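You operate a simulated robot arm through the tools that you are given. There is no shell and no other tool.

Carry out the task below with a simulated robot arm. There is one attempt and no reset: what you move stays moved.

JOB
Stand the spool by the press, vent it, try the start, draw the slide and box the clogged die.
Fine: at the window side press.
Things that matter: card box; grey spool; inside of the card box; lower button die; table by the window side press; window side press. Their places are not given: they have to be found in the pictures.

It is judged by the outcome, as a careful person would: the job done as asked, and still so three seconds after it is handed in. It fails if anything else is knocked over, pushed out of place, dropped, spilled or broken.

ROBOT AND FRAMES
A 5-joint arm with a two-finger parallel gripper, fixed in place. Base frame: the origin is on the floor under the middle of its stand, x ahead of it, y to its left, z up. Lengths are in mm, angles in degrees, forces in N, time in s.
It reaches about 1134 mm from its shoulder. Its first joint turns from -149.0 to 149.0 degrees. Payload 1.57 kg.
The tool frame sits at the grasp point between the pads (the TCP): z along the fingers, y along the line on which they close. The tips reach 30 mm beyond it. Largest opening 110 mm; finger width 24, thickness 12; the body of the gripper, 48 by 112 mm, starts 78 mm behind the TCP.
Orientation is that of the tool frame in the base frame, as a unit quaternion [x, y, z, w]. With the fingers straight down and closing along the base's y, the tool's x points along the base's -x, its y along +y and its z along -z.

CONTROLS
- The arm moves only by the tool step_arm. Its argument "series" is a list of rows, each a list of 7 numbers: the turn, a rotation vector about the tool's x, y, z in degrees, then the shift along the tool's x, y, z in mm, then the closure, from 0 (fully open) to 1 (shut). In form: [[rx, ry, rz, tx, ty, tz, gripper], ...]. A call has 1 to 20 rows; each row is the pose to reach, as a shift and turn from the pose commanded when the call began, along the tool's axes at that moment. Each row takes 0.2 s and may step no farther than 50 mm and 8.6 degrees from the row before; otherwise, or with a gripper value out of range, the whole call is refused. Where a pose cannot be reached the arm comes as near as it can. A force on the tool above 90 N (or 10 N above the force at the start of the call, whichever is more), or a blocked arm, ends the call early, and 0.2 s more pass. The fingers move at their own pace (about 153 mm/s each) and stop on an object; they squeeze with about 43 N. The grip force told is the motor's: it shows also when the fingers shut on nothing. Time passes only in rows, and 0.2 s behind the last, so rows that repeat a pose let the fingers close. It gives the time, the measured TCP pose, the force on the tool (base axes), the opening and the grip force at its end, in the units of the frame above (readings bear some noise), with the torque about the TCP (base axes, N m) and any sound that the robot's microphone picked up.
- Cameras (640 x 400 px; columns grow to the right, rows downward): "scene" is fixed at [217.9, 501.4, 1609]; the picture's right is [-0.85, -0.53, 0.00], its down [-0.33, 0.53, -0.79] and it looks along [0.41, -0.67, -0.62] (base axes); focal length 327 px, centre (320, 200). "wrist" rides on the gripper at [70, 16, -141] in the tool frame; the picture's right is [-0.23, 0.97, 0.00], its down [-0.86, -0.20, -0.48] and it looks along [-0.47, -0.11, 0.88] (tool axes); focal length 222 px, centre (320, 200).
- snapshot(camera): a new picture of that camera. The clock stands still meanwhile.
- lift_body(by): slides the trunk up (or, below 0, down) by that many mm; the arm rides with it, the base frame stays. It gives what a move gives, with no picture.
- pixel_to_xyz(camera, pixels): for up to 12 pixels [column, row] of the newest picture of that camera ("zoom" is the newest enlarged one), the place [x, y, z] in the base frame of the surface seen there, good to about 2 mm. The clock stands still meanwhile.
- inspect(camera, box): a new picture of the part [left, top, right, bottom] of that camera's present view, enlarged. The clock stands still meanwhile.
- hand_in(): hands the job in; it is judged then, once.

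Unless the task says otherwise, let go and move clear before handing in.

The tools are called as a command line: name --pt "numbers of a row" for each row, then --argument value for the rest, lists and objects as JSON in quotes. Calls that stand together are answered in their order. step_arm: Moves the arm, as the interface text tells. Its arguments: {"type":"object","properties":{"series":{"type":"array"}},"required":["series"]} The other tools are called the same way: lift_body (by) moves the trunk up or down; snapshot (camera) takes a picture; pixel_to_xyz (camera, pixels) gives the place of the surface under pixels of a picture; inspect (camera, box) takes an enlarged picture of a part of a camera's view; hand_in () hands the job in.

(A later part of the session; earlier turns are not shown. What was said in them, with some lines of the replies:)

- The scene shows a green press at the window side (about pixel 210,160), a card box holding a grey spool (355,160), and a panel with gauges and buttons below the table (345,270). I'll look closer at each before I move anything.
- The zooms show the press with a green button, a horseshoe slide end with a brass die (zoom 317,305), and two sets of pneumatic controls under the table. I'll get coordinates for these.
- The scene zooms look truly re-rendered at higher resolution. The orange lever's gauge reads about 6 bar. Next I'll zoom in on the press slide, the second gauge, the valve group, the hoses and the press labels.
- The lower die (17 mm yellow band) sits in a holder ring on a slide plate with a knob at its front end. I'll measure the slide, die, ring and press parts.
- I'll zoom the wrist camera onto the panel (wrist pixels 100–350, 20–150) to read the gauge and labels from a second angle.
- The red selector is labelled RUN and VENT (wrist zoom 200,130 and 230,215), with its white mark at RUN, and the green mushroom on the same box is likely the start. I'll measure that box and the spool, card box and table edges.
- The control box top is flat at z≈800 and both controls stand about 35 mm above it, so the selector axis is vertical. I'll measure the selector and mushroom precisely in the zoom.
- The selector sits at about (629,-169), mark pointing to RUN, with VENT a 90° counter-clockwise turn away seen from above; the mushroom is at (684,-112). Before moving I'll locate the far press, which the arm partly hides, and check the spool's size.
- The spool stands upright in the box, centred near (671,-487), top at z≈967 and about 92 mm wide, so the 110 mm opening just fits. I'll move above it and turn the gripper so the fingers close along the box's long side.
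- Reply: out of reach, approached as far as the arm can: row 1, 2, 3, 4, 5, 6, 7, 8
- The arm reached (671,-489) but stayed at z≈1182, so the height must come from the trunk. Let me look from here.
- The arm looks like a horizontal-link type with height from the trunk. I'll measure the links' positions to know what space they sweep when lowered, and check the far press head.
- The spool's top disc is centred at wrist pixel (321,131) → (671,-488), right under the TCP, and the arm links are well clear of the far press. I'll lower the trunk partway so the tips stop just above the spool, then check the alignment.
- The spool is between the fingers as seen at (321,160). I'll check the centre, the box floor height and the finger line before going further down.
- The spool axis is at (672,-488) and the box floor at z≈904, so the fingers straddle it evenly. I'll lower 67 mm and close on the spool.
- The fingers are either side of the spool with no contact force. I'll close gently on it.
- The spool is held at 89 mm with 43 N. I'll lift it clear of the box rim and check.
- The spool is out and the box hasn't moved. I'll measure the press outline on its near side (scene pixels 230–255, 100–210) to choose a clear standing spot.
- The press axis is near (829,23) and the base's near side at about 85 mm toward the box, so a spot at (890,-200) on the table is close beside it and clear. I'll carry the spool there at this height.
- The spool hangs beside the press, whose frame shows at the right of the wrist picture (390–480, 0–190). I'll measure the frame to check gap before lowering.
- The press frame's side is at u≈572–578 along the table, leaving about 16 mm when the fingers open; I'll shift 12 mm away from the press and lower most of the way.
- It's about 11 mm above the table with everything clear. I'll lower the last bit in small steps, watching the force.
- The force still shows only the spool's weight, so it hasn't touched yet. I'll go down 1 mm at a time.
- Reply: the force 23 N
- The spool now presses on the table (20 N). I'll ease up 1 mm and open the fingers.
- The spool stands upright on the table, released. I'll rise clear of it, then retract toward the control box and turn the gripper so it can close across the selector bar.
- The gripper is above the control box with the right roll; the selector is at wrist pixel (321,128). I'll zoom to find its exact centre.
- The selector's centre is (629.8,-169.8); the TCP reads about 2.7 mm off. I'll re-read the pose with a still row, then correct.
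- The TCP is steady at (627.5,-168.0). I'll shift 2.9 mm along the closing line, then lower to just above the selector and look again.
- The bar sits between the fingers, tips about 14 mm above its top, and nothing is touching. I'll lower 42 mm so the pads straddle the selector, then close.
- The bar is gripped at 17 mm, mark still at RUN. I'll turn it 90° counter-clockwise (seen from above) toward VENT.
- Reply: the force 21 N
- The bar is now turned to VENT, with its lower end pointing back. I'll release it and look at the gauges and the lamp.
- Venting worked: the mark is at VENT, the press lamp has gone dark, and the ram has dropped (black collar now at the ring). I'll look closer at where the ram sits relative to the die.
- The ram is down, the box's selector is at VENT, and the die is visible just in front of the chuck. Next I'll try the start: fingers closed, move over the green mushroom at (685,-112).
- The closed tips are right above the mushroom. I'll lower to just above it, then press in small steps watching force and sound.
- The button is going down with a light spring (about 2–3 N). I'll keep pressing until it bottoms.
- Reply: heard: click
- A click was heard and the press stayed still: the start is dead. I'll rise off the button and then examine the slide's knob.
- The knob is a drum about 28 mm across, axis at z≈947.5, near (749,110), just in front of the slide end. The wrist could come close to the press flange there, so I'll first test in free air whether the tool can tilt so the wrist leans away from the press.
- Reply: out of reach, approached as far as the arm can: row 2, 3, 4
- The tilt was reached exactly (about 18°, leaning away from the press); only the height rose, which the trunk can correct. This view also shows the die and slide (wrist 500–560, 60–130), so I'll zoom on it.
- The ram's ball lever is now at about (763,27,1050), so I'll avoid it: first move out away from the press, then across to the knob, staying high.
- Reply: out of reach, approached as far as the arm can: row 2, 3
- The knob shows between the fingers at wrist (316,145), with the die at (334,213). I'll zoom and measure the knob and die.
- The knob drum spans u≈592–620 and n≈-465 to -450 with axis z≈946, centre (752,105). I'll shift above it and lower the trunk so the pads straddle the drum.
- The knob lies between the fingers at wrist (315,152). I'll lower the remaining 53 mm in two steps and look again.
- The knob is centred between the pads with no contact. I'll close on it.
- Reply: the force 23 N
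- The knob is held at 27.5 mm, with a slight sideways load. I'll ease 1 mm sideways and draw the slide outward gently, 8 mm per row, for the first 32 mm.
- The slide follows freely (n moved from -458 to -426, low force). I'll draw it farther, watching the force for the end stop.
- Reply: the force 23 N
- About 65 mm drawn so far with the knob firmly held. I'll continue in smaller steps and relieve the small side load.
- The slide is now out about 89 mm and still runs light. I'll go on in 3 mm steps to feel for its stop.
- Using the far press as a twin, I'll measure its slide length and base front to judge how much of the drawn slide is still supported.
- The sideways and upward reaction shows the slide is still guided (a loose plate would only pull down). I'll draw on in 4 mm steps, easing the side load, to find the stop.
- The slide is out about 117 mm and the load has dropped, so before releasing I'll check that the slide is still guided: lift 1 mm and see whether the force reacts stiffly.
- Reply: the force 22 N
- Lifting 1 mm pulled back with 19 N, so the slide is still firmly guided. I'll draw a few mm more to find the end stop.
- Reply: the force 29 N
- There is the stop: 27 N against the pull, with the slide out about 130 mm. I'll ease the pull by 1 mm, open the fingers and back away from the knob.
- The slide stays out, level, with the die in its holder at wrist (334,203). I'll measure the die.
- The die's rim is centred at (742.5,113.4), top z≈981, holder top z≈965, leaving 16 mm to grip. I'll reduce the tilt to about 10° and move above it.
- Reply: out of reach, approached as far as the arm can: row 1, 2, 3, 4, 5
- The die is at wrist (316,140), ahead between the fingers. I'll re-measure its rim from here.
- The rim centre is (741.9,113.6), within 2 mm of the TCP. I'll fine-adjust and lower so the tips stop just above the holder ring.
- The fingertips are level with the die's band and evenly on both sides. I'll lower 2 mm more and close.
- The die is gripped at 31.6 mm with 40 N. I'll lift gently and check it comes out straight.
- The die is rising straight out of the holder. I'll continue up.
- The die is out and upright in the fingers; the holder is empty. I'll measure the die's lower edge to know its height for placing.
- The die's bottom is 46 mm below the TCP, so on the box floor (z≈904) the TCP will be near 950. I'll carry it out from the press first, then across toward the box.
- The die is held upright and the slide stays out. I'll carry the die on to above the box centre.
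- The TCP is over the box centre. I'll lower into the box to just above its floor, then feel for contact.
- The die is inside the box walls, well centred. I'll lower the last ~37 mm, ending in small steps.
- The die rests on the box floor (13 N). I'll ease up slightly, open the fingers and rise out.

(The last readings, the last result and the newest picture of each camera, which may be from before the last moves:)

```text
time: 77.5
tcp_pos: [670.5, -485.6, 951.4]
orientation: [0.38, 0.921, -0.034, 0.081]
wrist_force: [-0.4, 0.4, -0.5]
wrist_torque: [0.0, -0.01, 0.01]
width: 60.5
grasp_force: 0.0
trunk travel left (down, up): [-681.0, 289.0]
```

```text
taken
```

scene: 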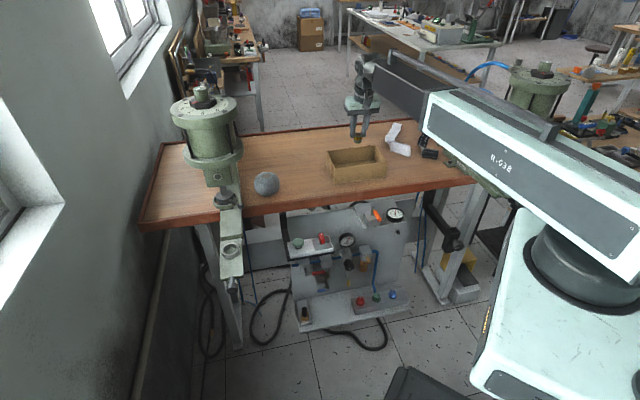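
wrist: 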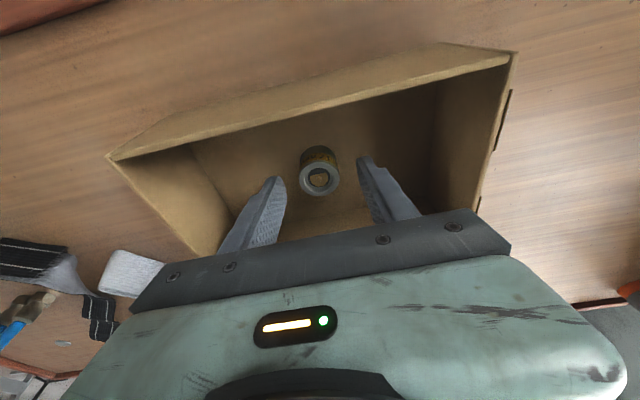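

The die stands free in the box with the fingers open around it. I'll rise straight up and check everything.

lift_body --by 200

snapshot --camera "wrist"

snapshot --camera "scene"

inspect --camera "scene" --box '[150, 80, 310, 300]'

inspect --camera "scene" --box '[270, 190, 430, 340]'

inspect --camera "scene" --box '[320, 130, 395, 190]'

```text
time: 79.7
tcp_pos: [671.2, -487.0, 1152.3]
orientation: [0.381, 0.92, -0.034, 0.081]
wrist_force: [0.2, -0.2, 0.8]
wrist_torque: [0.01, 0.01, -0.01]
width: 60.5
grasp_force: 0.0
trunk travel left (down, up): [-881.0, 89.0]
```

```text
taken
```

wrist: 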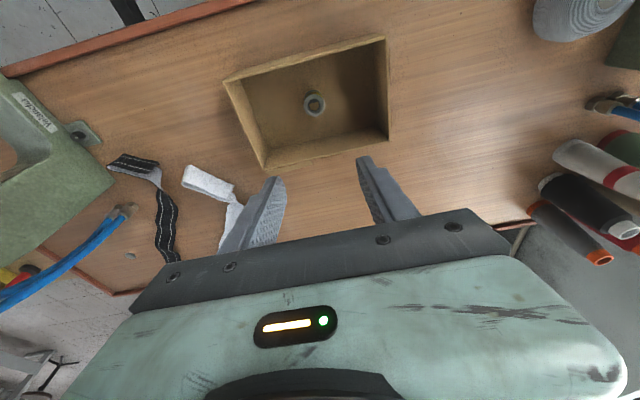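

```text
taken
```

scene: 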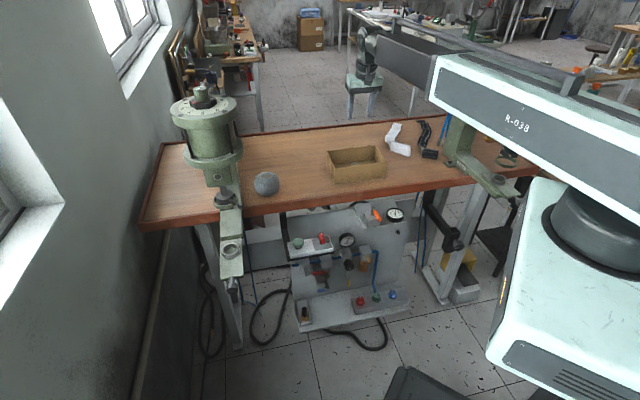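

```text
1.82 times, centred on (230, 190) of scene
```

zoom: 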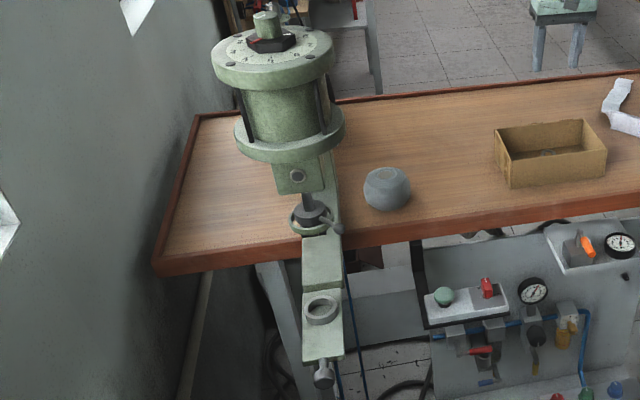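

```text
2.67 times, centred on (350, 265) of scene
```

zoom: 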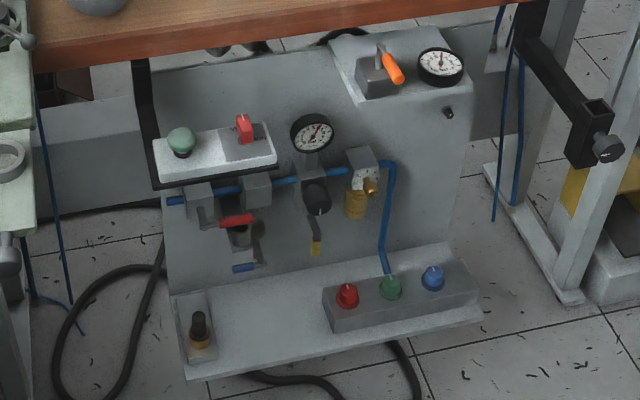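

```text
6.67 times, centred on (358, 160) of scene
```

zoom: 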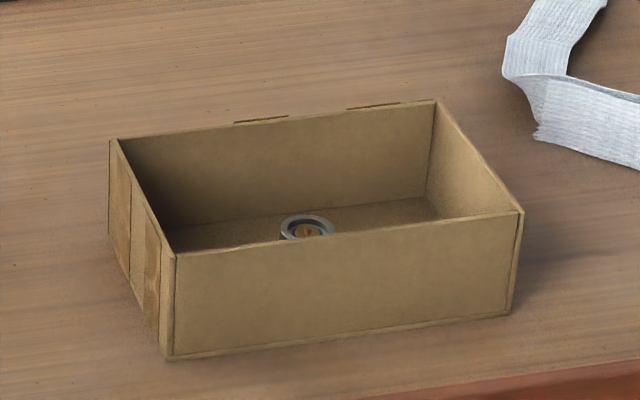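

The wide view shows the die upright in the box, selector at VENT, lamp dark, and the slide out. I'll take one last close look at the spool and the press before handing in.

inspect --camera "scene" --box '[205, 160, 295, 290]'

inspect --camera "wrist" --box '[210, 25, 410, 180]'

inspect --camera "scene" --box '[235, 155, 300, 205]'

```text
3.08 times, centred on (250, 225) of scene
```

zoom: 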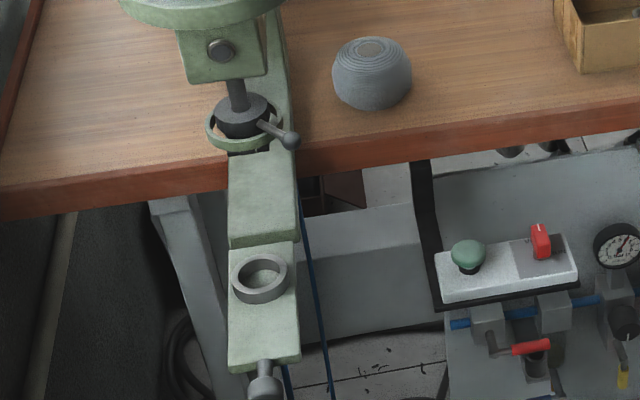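

```text
2.58 times, centred on (310, 102) of wrist
```

zoom: 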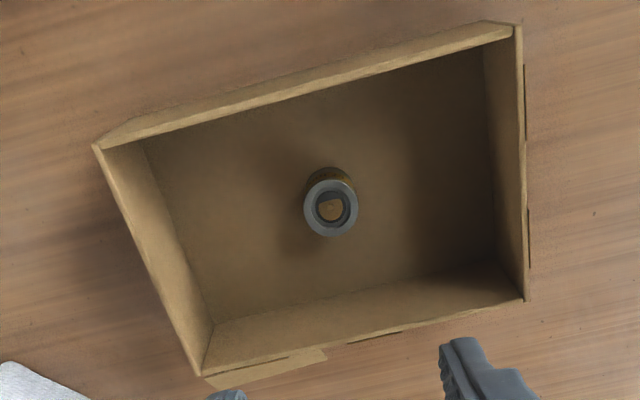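

```text
8.00 times, centred on (268, 180) of scene
```

zoom: 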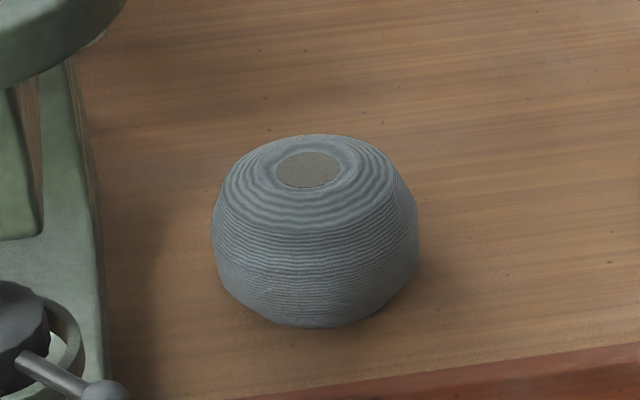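

The spool stands upright beside the press and the selector is at VENT with the lamp dark. The start gave its click with no motion, the slide is fully drawn with an empty holder, and the die stands in the box. The gripper is open and clear, so I'm handing in.

hand_in

```text
The job is handed in.
```

The job is done and handed in, and the pictures just before hand-in showed everything still in place.

- **Spool:** it stands upright on the table beside the window side press, about 5 cm from the press frame.
- **Vent:** I turned the red selector from RUN to VENT. The press lamp went dark and the ram dropped under its own weight.
- **Start:** I pressed the green mushroom until it clicked. The press did not move, and the button came back up.
- **Slide:** it is drawn out fully to its stop, with the die holder empty.
- **Die:** the 17 mm lower button die stands upright in the card box.

I saw nothing else knocked or moved. The gripper is open and raised clear above the box.
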